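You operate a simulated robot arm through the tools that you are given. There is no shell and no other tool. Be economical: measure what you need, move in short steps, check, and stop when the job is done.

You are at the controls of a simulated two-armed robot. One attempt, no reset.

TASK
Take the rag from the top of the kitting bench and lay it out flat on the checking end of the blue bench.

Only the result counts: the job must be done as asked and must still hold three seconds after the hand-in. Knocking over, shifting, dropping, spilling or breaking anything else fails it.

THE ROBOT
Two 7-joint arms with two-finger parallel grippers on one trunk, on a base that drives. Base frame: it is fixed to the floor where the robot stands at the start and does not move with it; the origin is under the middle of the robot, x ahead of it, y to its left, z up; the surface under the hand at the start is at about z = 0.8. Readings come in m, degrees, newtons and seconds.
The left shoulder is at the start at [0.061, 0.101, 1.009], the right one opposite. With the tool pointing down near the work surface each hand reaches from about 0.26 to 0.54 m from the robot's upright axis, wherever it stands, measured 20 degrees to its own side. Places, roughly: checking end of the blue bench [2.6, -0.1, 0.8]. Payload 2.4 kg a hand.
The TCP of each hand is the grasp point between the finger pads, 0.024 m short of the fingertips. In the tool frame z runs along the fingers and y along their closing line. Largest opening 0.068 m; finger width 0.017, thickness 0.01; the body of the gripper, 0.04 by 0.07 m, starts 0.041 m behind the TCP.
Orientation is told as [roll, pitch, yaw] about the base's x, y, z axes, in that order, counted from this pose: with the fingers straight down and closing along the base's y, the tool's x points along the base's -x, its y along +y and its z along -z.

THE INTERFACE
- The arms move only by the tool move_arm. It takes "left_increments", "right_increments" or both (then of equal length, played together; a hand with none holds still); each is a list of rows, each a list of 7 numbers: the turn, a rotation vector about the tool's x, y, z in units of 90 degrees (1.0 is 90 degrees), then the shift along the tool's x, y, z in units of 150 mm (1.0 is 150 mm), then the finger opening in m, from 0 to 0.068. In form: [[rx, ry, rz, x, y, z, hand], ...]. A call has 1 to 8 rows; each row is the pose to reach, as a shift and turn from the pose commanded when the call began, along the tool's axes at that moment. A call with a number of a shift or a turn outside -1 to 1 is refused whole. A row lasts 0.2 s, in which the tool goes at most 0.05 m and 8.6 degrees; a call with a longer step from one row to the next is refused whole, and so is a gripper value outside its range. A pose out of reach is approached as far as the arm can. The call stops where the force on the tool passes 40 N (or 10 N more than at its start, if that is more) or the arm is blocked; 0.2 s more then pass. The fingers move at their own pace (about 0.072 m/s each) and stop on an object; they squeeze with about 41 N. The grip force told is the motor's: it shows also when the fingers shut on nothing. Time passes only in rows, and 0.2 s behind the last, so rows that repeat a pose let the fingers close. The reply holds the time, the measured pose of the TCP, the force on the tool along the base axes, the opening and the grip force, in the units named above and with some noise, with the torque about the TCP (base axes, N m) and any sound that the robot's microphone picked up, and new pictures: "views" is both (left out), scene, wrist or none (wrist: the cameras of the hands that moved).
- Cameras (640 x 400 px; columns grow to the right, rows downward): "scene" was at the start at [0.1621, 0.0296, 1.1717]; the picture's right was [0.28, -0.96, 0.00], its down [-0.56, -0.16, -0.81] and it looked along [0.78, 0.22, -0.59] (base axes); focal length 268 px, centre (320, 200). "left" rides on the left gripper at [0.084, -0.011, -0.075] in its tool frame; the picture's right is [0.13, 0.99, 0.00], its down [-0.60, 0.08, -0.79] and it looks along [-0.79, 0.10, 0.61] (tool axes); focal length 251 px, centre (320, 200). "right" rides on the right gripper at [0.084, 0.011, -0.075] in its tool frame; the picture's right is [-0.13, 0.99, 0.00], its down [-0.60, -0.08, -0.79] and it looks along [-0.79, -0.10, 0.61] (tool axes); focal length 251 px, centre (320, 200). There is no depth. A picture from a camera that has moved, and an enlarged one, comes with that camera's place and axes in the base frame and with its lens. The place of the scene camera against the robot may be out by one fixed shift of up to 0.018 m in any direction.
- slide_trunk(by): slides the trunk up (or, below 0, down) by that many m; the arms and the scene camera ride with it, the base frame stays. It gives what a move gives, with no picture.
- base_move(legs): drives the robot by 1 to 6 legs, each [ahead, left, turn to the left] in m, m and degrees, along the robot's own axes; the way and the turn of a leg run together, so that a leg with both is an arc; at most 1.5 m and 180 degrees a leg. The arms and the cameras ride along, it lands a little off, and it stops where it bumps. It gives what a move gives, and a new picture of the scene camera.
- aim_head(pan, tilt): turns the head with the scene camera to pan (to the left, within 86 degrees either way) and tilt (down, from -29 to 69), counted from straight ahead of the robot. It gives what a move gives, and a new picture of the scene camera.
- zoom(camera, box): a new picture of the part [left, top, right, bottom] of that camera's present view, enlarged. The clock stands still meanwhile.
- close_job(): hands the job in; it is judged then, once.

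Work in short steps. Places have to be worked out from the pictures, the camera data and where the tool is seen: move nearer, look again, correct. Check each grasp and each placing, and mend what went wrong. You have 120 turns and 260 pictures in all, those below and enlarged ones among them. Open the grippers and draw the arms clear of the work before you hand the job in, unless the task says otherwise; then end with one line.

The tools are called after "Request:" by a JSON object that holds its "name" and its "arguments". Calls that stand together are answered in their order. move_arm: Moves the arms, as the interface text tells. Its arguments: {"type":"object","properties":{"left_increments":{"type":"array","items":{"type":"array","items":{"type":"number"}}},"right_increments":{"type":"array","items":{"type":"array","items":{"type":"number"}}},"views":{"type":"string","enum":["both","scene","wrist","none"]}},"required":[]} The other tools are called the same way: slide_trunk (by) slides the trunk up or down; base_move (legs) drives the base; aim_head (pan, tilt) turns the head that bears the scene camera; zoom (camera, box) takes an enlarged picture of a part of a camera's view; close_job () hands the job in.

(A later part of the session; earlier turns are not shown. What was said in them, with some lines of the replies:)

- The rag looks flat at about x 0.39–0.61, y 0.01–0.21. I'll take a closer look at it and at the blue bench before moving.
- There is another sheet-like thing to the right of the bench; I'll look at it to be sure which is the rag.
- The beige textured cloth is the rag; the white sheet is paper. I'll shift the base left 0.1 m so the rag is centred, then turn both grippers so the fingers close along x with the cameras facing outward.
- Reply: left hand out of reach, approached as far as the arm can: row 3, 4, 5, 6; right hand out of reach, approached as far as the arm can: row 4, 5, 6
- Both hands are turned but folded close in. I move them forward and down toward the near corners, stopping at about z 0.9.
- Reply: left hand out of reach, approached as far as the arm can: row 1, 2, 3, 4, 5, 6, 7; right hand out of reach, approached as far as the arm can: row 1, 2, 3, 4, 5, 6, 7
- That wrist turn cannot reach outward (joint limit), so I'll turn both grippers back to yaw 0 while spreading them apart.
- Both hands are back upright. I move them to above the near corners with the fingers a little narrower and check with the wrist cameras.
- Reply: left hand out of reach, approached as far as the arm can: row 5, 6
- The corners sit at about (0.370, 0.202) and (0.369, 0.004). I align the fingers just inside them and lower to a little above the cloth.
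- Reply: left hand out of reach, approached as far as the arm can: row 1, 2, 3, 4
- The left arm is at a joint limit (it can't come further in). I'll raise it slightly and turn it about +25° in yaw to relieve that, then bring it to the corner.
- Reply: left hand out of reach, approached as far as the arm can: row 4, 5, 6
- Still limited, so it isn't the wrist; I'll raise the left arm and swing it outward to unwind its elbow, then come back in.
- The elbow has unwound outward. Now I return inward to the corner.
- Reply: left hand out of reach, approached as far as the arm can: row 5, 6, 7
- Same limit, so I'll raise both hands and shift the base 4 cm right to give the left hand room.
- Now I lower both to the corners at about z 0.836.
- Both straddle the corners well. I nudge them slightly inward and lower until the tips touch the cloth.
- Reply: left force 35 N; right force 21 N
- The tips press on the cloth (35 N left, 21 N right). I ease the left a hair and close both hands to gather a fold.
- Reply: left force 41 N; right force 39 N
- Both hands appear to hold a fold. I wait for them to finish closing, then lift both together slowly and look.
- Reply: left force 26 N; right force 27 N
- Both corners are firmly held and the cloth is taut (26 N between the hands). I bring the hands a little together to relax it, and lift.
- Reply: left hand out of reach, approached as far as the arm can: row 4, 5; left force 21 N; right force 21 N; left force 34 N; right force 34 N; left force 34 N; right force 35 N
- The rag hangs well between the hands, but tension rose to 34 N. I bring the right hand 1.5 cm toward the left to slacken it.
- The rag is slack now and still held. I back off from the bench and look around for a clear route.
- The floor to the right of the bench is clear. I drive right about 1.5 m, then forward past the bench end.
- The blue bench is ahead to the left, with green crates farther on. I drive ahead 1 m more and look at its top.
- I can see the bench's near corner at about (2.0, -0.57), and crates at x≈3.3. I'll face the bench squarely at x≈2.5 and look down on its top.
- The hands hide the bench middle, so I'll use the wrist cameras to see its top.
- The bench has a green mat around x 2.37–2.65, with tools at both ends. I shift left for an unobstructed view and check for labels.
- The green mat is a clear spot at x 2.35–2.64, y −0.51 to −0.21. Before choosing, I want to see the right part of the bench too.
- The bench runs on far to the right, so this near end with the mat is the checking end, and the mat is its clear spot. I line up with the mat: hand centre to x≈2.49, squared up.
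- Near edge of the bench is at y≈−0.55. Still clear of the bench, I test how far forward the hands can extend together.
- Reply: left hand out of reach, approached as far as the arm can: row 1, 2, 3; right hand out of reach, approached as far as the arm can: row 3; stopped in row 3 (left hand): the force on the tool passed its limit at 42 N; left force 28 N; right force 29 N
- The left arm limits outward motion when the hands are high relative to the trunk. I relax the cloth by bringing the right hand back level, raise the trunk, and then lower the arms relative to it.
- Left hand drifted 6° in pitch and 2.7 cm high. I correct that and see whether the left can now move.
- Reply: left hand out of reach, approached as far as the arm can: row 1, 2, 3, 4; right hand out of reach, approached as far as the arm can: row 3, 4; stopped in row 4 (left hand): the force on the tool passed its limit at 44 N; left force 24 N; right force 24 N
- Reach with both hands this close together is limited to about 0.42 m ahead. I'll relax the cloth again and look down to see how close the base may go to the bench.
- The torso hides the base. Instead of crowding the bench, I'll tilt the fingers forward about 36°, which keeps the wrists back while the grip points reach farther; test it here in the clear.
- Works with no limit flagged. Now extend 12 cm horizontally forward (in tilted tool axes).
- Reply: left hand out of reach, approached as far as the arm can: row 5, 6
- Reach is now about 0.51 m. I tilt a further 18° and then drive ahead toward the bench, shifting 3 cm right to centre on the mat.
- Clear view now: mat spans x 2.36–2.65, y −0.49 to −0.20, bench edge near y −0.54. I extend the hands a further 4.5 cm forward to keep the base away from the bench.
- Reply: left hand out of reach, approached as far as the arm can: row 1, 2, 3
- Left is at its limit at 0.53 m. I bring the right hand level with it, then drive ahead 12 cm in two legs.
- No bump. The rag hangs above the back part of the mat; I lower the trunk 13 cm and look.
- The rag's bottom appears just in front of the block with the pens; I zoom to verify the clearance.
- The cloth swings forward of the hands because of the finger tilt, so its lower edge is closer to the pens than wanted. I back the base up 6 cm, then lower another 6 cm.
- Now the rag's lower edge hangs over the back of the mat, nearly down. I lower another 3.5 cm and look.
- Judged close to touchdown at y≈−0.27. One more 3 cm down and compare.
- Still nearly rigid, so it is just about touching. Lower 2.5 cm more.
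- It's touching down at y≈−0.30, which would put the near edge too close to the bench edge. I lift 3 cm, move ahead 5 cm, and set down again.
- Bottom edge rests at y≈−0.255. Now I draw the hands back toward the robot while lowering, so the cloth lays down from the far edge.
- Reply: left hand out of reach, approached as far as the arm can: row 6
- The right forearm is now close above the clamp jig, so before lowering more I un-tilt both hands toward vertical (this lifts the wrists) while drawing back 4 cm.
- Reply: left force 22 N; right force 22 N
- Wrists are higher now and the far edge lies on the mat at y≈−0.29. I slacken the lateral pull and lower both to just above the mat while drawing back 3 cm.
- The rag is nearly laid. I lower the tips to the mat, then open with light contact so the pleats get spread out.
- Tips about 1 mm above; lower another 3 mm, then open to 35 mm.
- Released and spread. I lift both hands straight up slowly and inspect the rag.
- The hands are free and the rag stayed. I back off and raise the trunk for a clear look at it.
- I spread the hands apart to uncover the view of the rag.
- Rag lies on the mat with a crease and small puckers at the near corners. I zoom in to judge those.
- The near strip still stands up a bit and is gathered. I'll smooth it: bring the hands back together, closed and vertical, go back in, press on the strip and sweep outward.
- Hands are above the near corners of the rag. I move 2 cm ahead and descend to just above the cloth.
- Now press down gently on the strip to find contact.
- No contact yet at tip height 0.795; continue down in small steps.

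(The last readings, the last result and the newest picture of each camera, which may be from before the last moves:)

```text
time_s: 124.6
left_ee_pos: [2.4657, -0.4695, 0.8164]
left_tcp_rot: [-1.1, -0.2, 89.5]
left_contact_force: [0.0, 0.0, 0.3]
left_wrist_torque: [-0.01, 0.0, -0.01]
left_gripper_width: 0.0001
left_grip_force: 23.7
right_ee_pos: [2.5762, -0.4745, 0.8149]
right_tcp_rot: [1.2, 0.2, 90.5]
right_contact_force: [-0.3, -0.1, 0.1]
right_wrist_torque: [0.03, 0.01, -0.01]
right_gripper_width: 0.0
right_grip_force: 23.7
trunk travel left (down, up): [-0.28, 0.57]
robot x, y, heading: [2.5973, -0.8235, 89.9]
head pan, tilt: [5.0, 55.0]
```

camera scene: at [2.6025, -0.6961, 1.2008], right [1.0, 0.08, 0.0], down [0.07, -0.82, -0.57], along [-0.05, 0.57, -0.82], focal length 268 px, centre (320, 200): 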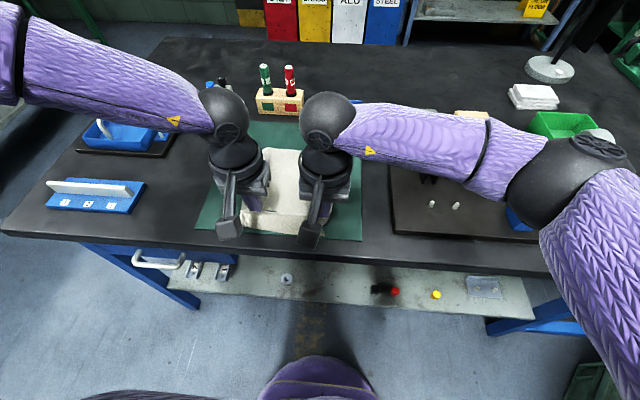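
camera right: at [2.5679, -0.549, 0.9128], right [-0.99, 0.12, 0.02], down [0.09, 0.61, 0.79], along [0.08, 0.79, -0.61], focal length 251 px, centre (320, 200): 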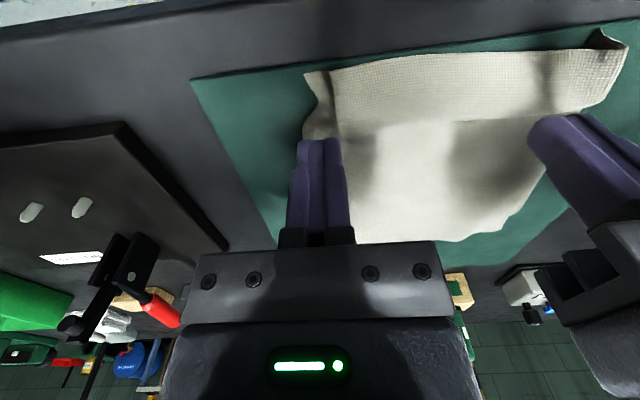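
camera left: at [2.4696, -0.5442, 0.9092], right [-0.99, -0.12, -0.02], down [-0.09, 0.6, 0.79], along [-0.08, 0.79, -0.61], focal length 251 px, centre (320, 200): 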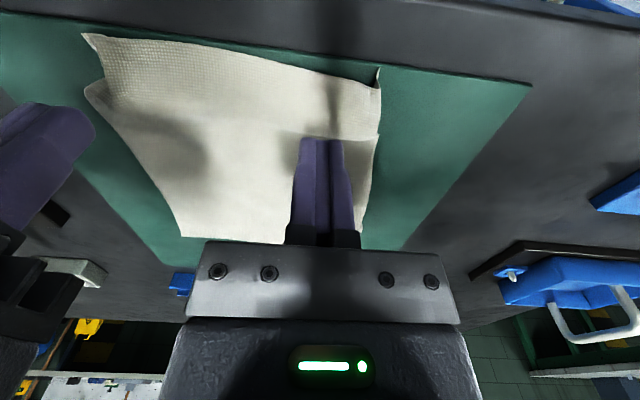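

Still no contact; the surface is lower than assumed. I go on in 2.5 mm steps (the 40 N stop protects) and view.

Request:
{"name": "move_arm", "arguments": {"left_increments": [[0, 0, 0, 0, 0, 0.017, 0], [0, 0, 0, 0, 0, 0.033, 0], [0, 0, 0, 0, 0, 0.05, 0], [0, 0, 0, 0, 0, 0.06, 0]], "right_increments": [[0, 0, 0, 0, 0, 0.017, 0], [0, 0, 0, 0, 0, 0.033, 0], [0, 0, 0, 0, 0, 0.045, 0], [0, 0, 0, 0, 0, 0.055, 0]], "views": "wrist"}}

```text
time_s: 125.6
left_ee_pos: [2.4631, -0.4709, 0.8071]
left_tcp_rot: [-1.2, -0.1, 89.5]
left_contact_force: [0.6, -0.1, 0.0]
left_wrist_torque: [0.03, -0.02, 0.01]
left_gripper_width: 0.0001
left_grip_force: 23.5
right_ee_pos: [2.5763, -0.4744, 0.8075]
right_tcp_rot: [1.2, 0.2, 90.5]
right_contact_force: [-0.4, 0.9, 0.2]
right_wrist_torque: [-0.02, -0.01, 0.01]
right_gripper_width: 0.0001
right_grip_force: 23.4
trunk travel left (down, up): [-0.28, 0.57]
robot x, y, heading: [2.597, -0.8286, 89.6]
head pan, tilt: [5.0, 55.0]
camera right: at [2.5682, -0.5593, 0.8825], right [-0.99, 0.12, 0.02], down [0.09, 0.61, 0.79], along [0.08, 0.79, -0.61], focal length 251 px, centre (320, 200)
camera left: at [2.4722, -0.5535, 0.8816], right [-0.99, -0.12, -0.02], down [-0.09, 0.6, 0.79], along [-0.08, 0.79, -0.61], focal length 251 px, centre (320, 200)
```

right: 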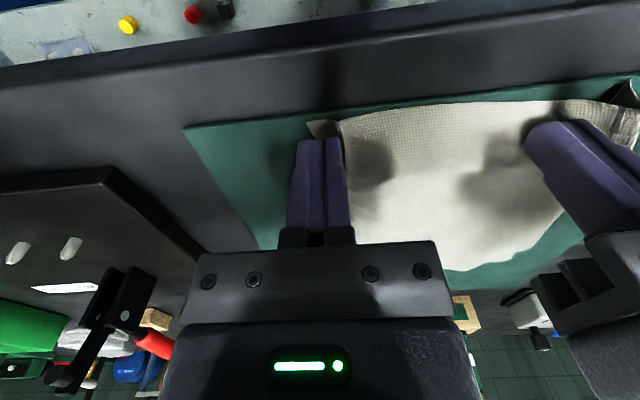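
left: 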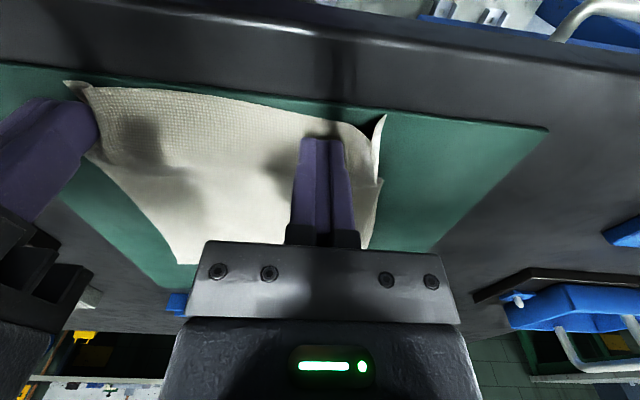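

The bench top is lower than assumed (my rag estimate shifts slightly inward, fine). Before going lower I check the right forearm's clearance to the clamp and gauge stand.

Request:
{"name": "aim_head", "arguments": {"pan": -25, "tilt": 35}}

```text
time_s: 126.5
left_ee_pos: [2.4629, -0.4699, 0.8075]
left_tcp_rot: [-1.1, -0.2, 89.5]
left_contact_force: [0.5, 0.4, 0.2]
left_wrist_torque: [0.0, -0.02, -0.01]
left_gripper_width: 0.0
left_grip_force: 23.3
right_ee_pos: [2.5775, -0.4763, 0.8085]
right_tcp_rot: [1.4, 0.1, 90.5]
right_contact_force: [0.3, 0.1, -0.4]
right_wrist_torque: [-0.01, 0.0, 0.0]
right_gripper_width: 0.0
right_grip_force: 23.7
trunk travel left (down, up): [-0.28, 0.57]
robot x, y, heading: [2.6001, -0.825, 89.7]
head pan, tilt: [-25.0, 35.0]
camera scene: at [2.646, -0.6884, 1.229], right [0.9, -0.43, 0.0], down [-0.24, -0.52, -0.82], along [0.35, 0.74, -0.57], focal length 268 px, centre (320, 200)
```

scene: 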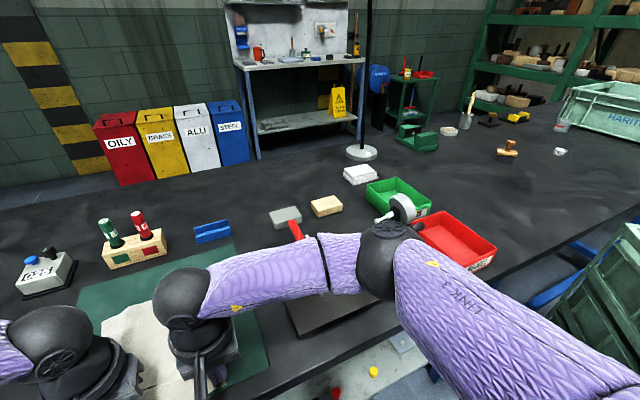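

Elbow stays short of the gauge stand with several centimetres to spare. I continue pressing down in small steps until contact.

Request:
{"name": "move_arm", "arguments": {"left_increments": [[0, 0, 0, 0, 0, 0.02, 0], [0, 0, 0, 0, 0, 0.04, 0], [0, 0, 0, 0, 0, 0.06, 0], [0, 0, 0, 0, 0, 0.075, 0], [0, 0, 0, 0, 0, 0.09, 0]], "right_increments": [[0, 0, 0, 0, 0, 0.02, 0], [0, 0, 0, 0, 0, 0.04, 0], [0, 0, 0, 0, 0, 0.06, 0], [0, 0, 0, 0, 0, 0.075, 0], [0, 0, 0, 0, 0, 0.09, 0]], "views": "none"}}

```text
time_s: 127.7
left_ee_pos: [2.4634, -0.4705, 0.7992]
left_tcp_rot: [-1.1, -0.9, 89.5]
left_contact_force: [-4.4, -4.1, 25.5]
left_wrist_torque: [-0.18, 0.24, 0.03]
left_gripper_width: 0.0
left_grip_force: 23.5
left hand out of reach, approached as far as the arm can: row 5
right_ee_pos: [2.575, -0.4759, 0.799]
right_tcp_rot: [1.5, -0.3, 90.5]
right_contact_force: [8.0, -3.1, 24.6]
right_wrist_torque: [-0.13, -0.21, 0.02]
right_gripper_width: 0.0
right_grip_force: 23.7
trunk travel left (down, up): [-0.28, 0.57]
robot x, y, heading: [2.5989, -0.8276, 89.5]
head pan, tilt: [-25.0, 35.0]
stopped in row 5 (right hand): the force on the tool passed its limit at 46 N (the readings are from after the stop); the commanded pose is now the measured one
```

Contact at z 0.799 with ~25 N. I ease off slightly and sweep both outward 3 cm and a little toward the robot to stretch the strip.

Request:
{"name": "move_arm", "arguments": {"left_increments": [[0, 0, 0, 0, 0, -0.005, 0], [0, 0, 0, 0.02, 0.05, -0.005, 0], [0, 0, 0, 0.04, 0.1, -0.005, 0], [0, 0, 0, 0.06, 0.15, -0.005, 0], [0, 0, 0, 0.08, 0.2, -0.005, 0]], "right_increments": [[0, 0, 0, 0, 0, -0.005, 0], [0, 0, 0, 0.02, -0.05, -0.005, 0], [0, 0, 0, 0.04, -0.1, -0.005, 0], [0, 0, 0, 0.06, -0.15, -0.005, 0], [0, 0, 0, 0.08, -0.2, -0.005, 0]], "views": "wrist"}}

```text
time_s: 128.5
left_ee_pos: [2.4526, -0.4739, 0.8002]
left_tcp_rot: [-1.6, -1.1, 89.3]
left_contact_force: [3.4, -4.2, 19.1]
left_wrist_torque: [-0.13, 0.03, 0.02]
left_gripper_width: 0.0001
left_grip_force: 23.4
right_ee_pos: [2.5883, -0.4809, 0.7993]
right_tcp_rot: [1.8, -0.3, 90.4]
right_contact_force: [0.2, -0.4, 13.2]
right_wrist_torque: [-0.01, -0.04, 0.01]
right_gripper_width: 0.0
right_grip_force: 23.6
trunk travel left (down, up): [-0.28, 0.57]
robot x, y, heading: [2.5919, -0.8275, 89.9]
head pan, tilt: [-25.0, 35.0]
stopped in row 3 (left hand): the force on the tool passed its limit at 41 N (the readings are from after the stop); the commanded pose is now the measured one
camera right: at [2.5807, -0.5656, 0.873], right [-0.99, 0.12, 0.03], down [0.1, 0.6, 0.79], along [0.08, 0.79, -0.61], focal length 251 px, centre (320, 200)
camera left: at [2.4606, -0.5575, 0.8721], right [-0.99, -0.12, -0.03], down [-0.09, 0.59, 0.8], along [-0.08, 0.8, -0.6], focal length 251 px, centre (320, 200)
```

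right: 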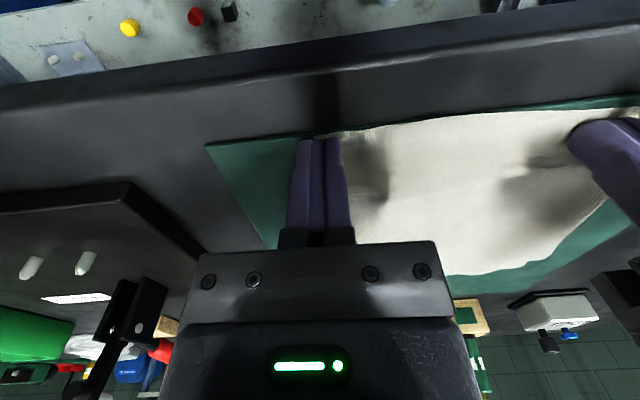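
left: 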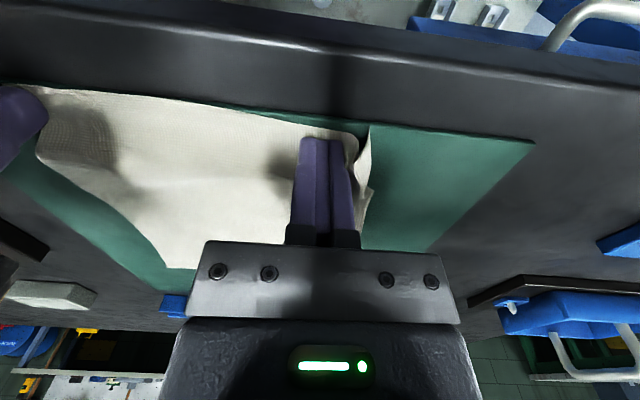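

It's flattening nicely. I reduce the pressure on the left and continue outward.

Request:
{"name": "move_arm", "arguments": {"left_increments": [[0, 0, 0, 0, 0.0, -0.012, 0], [0, 0, 0, 0.01, 0.04, -0.012, 0], [0, 0, 0, 0.02, 0.08, -0.012, 0], [0, 0, 0, 0.03, 0.12, -0.012, 0], [0, 0, 0, 0.04, 0.17, -0.012, 0]], "right_increments": [[0, 0, 0, 0, 0.0, 0, 0], [0, 0, 0, 0, -0.03, 0, 0], [0, 0, 0, 0, -0.06, 0, 0], [0, 0, 0, 0, -0.09, 0, 0], [0, 0, 0, 0, -0.11, 0, 0]], "views": "wrist"}}

```text
time_s: 129.7
left_ee_pos: [2.4265, -0.4786, 0.7994]
left_tcp_rot: [-1.6, -1.2, 89.3]
left_contact_force: [10.2, 1.4, 29.3]
left_wrist_torque: [0.06, -0.05, -0.01]
left_gripper_width: 0.0002
left_grip_force: 23.8
right_ee_pos: [2.605, -0.4809, 0.798]
right_tcp_rot: [1.7, -0.2, 90.4]
right_contact_force: [-7.0, 1.1, 7.1]
right_wrist_torque: [-0.01, 0.12, -0.02]
right_gripper_width: 0.0
right_grip_force: 23.9
trunk travel left (down, up): [-0.28, 0.57]
robot x, y, heading: [2.596, -0.8204, 89.6]
head pan, tilt: [-25.0, 35.0]
camera right: at [2.5975, -0.5651, 0.8724], right [-0.99, 0.12, 0.03], down [0.1, 0.6, 0.79], along [0.08, 0.79, -0.61], focal length 251 px, centre (320, 200)
camera left: at [2.4344, -0.5627, 0.8723], right [-0.99, -0.12, -0.03], down [-0.09, 0.59, 0.8], along [-0.08, 0.8, -0.6], focal length 251 px, centre (320, 200)
```

right: 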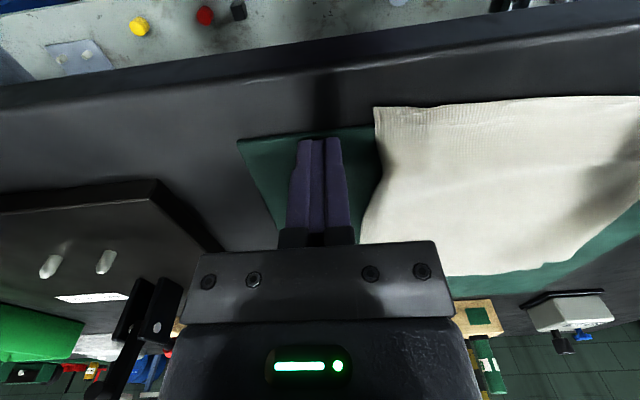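
left: 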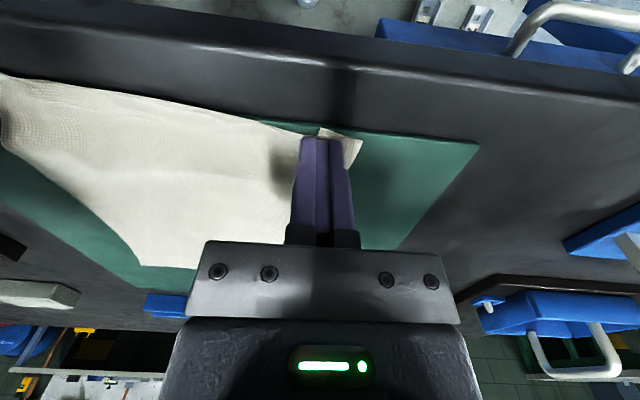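

Both near corners look flat now and the right finger has slid off the cloth. I lift straight up and back away to inspect.

Request:
{"name": "move_arm", "arguments": {"left_increments": [[0, 0, 0, 0, 0, -0.06, 0], [0, 0, 0, 0, 0, -0.25, 0], [0, 0, 0, 0, 0, -0.5, 0], [0, 0, 0, 0, 0, -0.75, 0], [0, 0, 0, 0, 0, -1.0, 0]], "right_increments": [[0, 0, 0, 0, 0, -0.06, 0], [0, 0, 0, 0, 0, -0.25, 0], [0, 0, 0, 0, 0, -0.5, 0], [0, 0, 0, 0, 0, -0.75, 0], [0, 0, 0, 0, 0, -1.0, 0]], "views": "none"}}

Request:
{"name": "base_move", "arguments": {"legs": [[-0.28, 0, 0]]}}

Request:
{"name": "slide_trunk", "arguments": {"by": 0.3}}

Request:
{"name": "move_arm", "arguments": {"left_increments": [[0, 0, 0, 0, 0.3, 0, 0.036], [0, 0, 0, 0, 0.6, 0, 0.036], [0, 0, 0, 0, 0.85, 0, 0.036]], "right_increments": [[0, 0, 0, 0, -0.3, 0, 0.036], [0, 0, 0, 0, -0.6, 0, 0.036], [0, 0, 0, 0, -0.9, 0, 0.036]], "views": "none"}}

Request:
{"name": "aim_head", "arguments": {"pan": 5, "tilt": 50}}

Request:
{"name": "zoom", "arguments": {"camera": "scene", "box": [240, 110, 384, 200]}}

```text
time_s: 130.9
left_ee_pos: [2.4196, -0.4796, 0.9474]
left_tcp_rot: [-1.5, -1.0, 89.4]
left_contact_force: [0.5, 0.0, 0.3]
left_wrist_torque: [-0.01, -0.02, 0.03]
left_gripper_width: 0.0
left_grip_force: 23.0
right_ee_pos: [2.6095, -0.4799, 0.9451]
right_tcp_rot: [1.7, -0.2, 90.5]
right_contact_force: [0.0, 0.0, 0.3]
right_wrist_torque: [0.01, 0.03, -0.02]
right_gripper_width: 0.0001
right_grip_force: 23.8
trunk travel left (down, up): [-0.28, 0.57]
robot x, y, heading: [2.598, -0.8277, 89.5]
head pan, tilt: [-25.0, 35.0]
```

```text
time_s: 132.9
left_ee_pos: [2.419, -0.7628, 0.9498]
left_tcp_rot: [-1.5, -0.9, 89.1]
left_contact_force: [0.1, -0.6, 0.4]
left_wrist_torque: [-0.01, 0.01, 0.0]
left_gripper_width: 0.0
left_grip_force: 23.5
right_ee_pos: [2.6089, -0.7646, 0.9452]
right_tcp_rot: [1.7, -0.2, 90.1]
right_contact_force: [-0.2, 0.2, -0.1]
right_wrist_torque: [0.02, 0.01, -0.02]
right_gripper_width: 0.0
right_grip_force: 23.5
trunk travel left (down, up): [-0.28, 0.57]
robot x, y, heading: [2.5958, -1.1117, 89.2]
head pan, tilt: [-25.0, 35.0]
camera scene: at [2.6444, -0.9724, 1.2291], right [0.9, -0.43, 0.0], down [-0.25, -0.52, -0.82], along [0.36, 0.74, -0.57], focal length 268 px, centre (320, 200)
```

scene: 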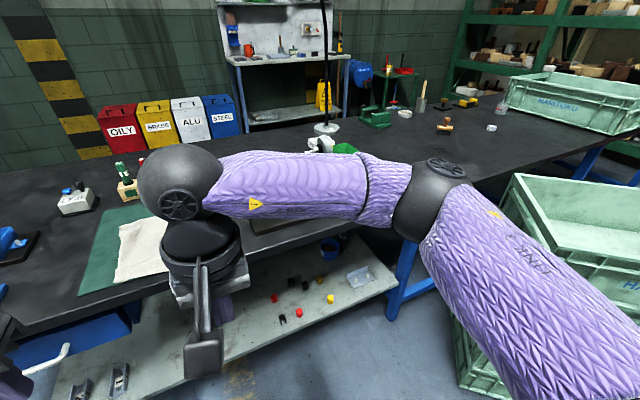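

```text
time_s: 135.9
left_ee_pos: [2.4196, -0.7616, 1.247]
left_tcp_rot: [-1.6, -0.9, 89.1]
left_contact_force: [-0.3, -0.8, 0.5]
left_wrist_torque: [0.01, -0.04, -0.01]
left_gripper_width: 0.0001
left_grip_force: 23.8
right_ee_pos: [2.6087, -0.7637, 1.2447]
right_tcp_rot: [1.6, -0.1, 90.1]
right_contact_force: [0.3, 0.0, 0.1]
right_wrist_torque: [0.0, 0.04, 0.02]
right_gripper_width: 0.0004
right_grip_force: 23.7
trunk travel left (down, up): [-0.58, 0.27]
robot x, y, heading: [2.593, -1.1092, 89.1]
head pan, tilt: [-25.0, 35.0]
```

```text
time_s: 136.7
left_ee_pos: [2.2903, -0.7577, 1.2424]
left_tcp_rot: [-1.6, -0.9, 89.0]
left_contact_force: [-0.8, 0.0, -0.1]
left_wrist_torque: [-0.01, 0.02, 0.0]
left_gripper_width: 0.0361
left_grip_force: 0.1
right_ee_pos: [2.7478, -0.7652, 1.2409]
right_tcp_rot: [1.7, -0.1, 90.2]
right_contact_force: [0.0, -0.2, 1.1]
right_wrist_torque: [0.01, 0.01, -0.03]
right_gripper_width: 0.0361
right_grip_force: 0.0
trunk travel left (down, up): [-0.58, 0.27]
robot x, y, heading: [2.5903, -1.1112, 89.1]
head pan, tilt: [-25.0, 35.0]
```

```text
time_s: 137.6
left_ee_pos: [2.2922, -0.7569, 1.2428]
left_tcp_rot: [-1.4, -0.9, 89.1]
left_contact_force: [0.0, 0.1, -0.5]
left_wrist_torque: [0.01, 0.0, -0.01]
left_gripper_width: 0.036
left_grip_force: 0.1
right_ee_pos: [2.7473, -0.7653, 1.2417]
right_tcp_rot: [1.6, -0.2, 90.2]
right_contact_force: [0.3, 1.2, 0.4]
right_wrist_torque: [-0.01, 0.03, 0.0]
right_gripper_width: 0.036
right_grip_force: 0.1
trunk travel left (down, up): [-0.58, 0.27]
robot x, y, heading: [2.5943, -1.1073, 89.4]
head pan, tilt: [5.0, 50.0]
camera scene: at [2.6, -1.0126, 1.5093], right [1.0, 0.07, 0.0], down [0.06, -0.76, -0.64], along [-0.05, 0.64, -0.77], focal length 268 px, centre (320, 200)
```

scene: 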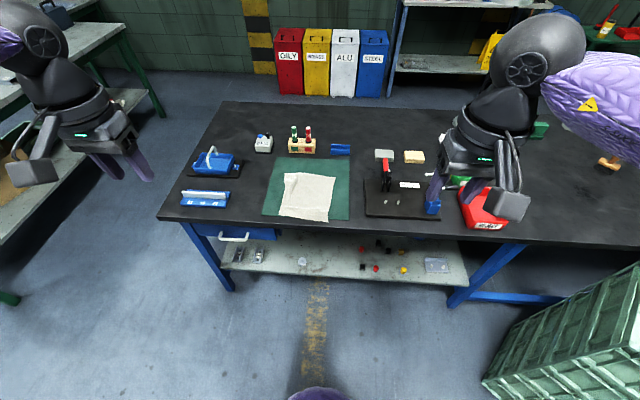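

```text
4.44 times, centred on (312, 155) of scene
camera zoom: at [2.6, -1.0126, 1.5093], right [1.0, 0.07, 0.0], down [0.06, -0.76, -0.64], along [-0.05, 0.64, -0.77], focal length 1191 px, centre (356, 400)
```

zoom: 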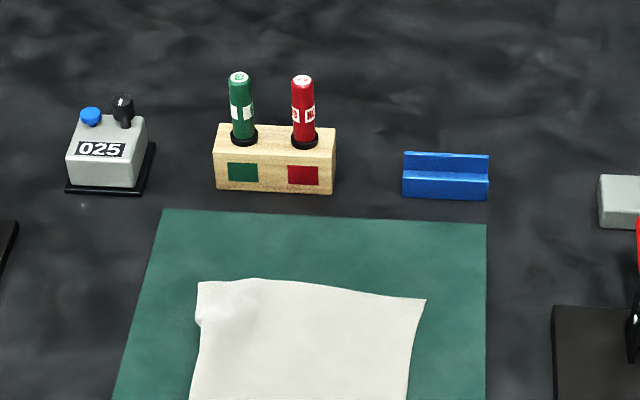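

Now I zoom on the rag itself.

Request:
{"name": "zoom", "arguments": {"camera": "scene", "box": [256, 158, 358, 228]}}

```text
5.71 times, centred on (307, 193) of scene
camera zoom: at [2.6, -1.0126, 1.5093], right [1.0, 0.07, 0.0], down [0.06, -0.76, -0.64], along [-0.05, 0.64, -0.77], focal length 1531 px, centre (394, 240)
```

zoom: 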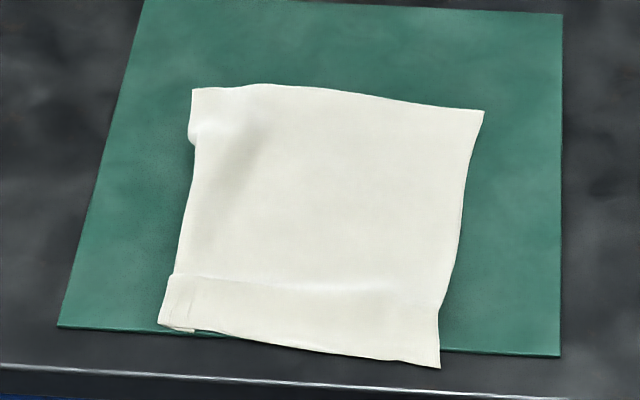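

Much flatter; only the near-left corner keeps a small pleat. I zoom in on it.

Request:
{"name": "zoom", "arguments": {"camera": "scene", "box": [276, 196, 308, 216]}}

```text
16.00 times, centred on (292, 206) of scene
camera zoom: at [2.6, -1.0126, 1.5093], right [1.0, 0.07, 0.0], down [0.06, -0.76, -0.64], along [-0.05, 0.64, -0.77], focal length 4286 px, centre (768, 104)
```

zoom: 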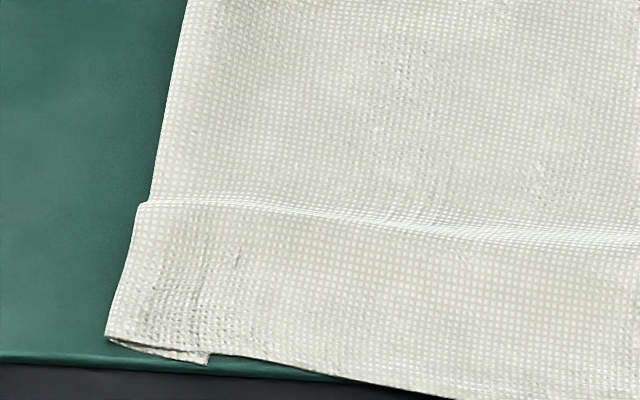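

The remaining flaw is a tiny tucked corner of about 2 cm; the rag is otherwise spread flat on the mat. Nothing else has moved, and the grippers are open and clear, so I hand in.

Request:
{"name": "close_job", "arguments": {}}

```text
The job is handed in.
```

The rag is laid out on the green mat at the checking end of the blue bench, flat except for about 2 cm of the near-left corner that stayed tucked under; its near edge is about 1 cm from the bench edge. The grippers are open and clear, and I saw nothing else moved.
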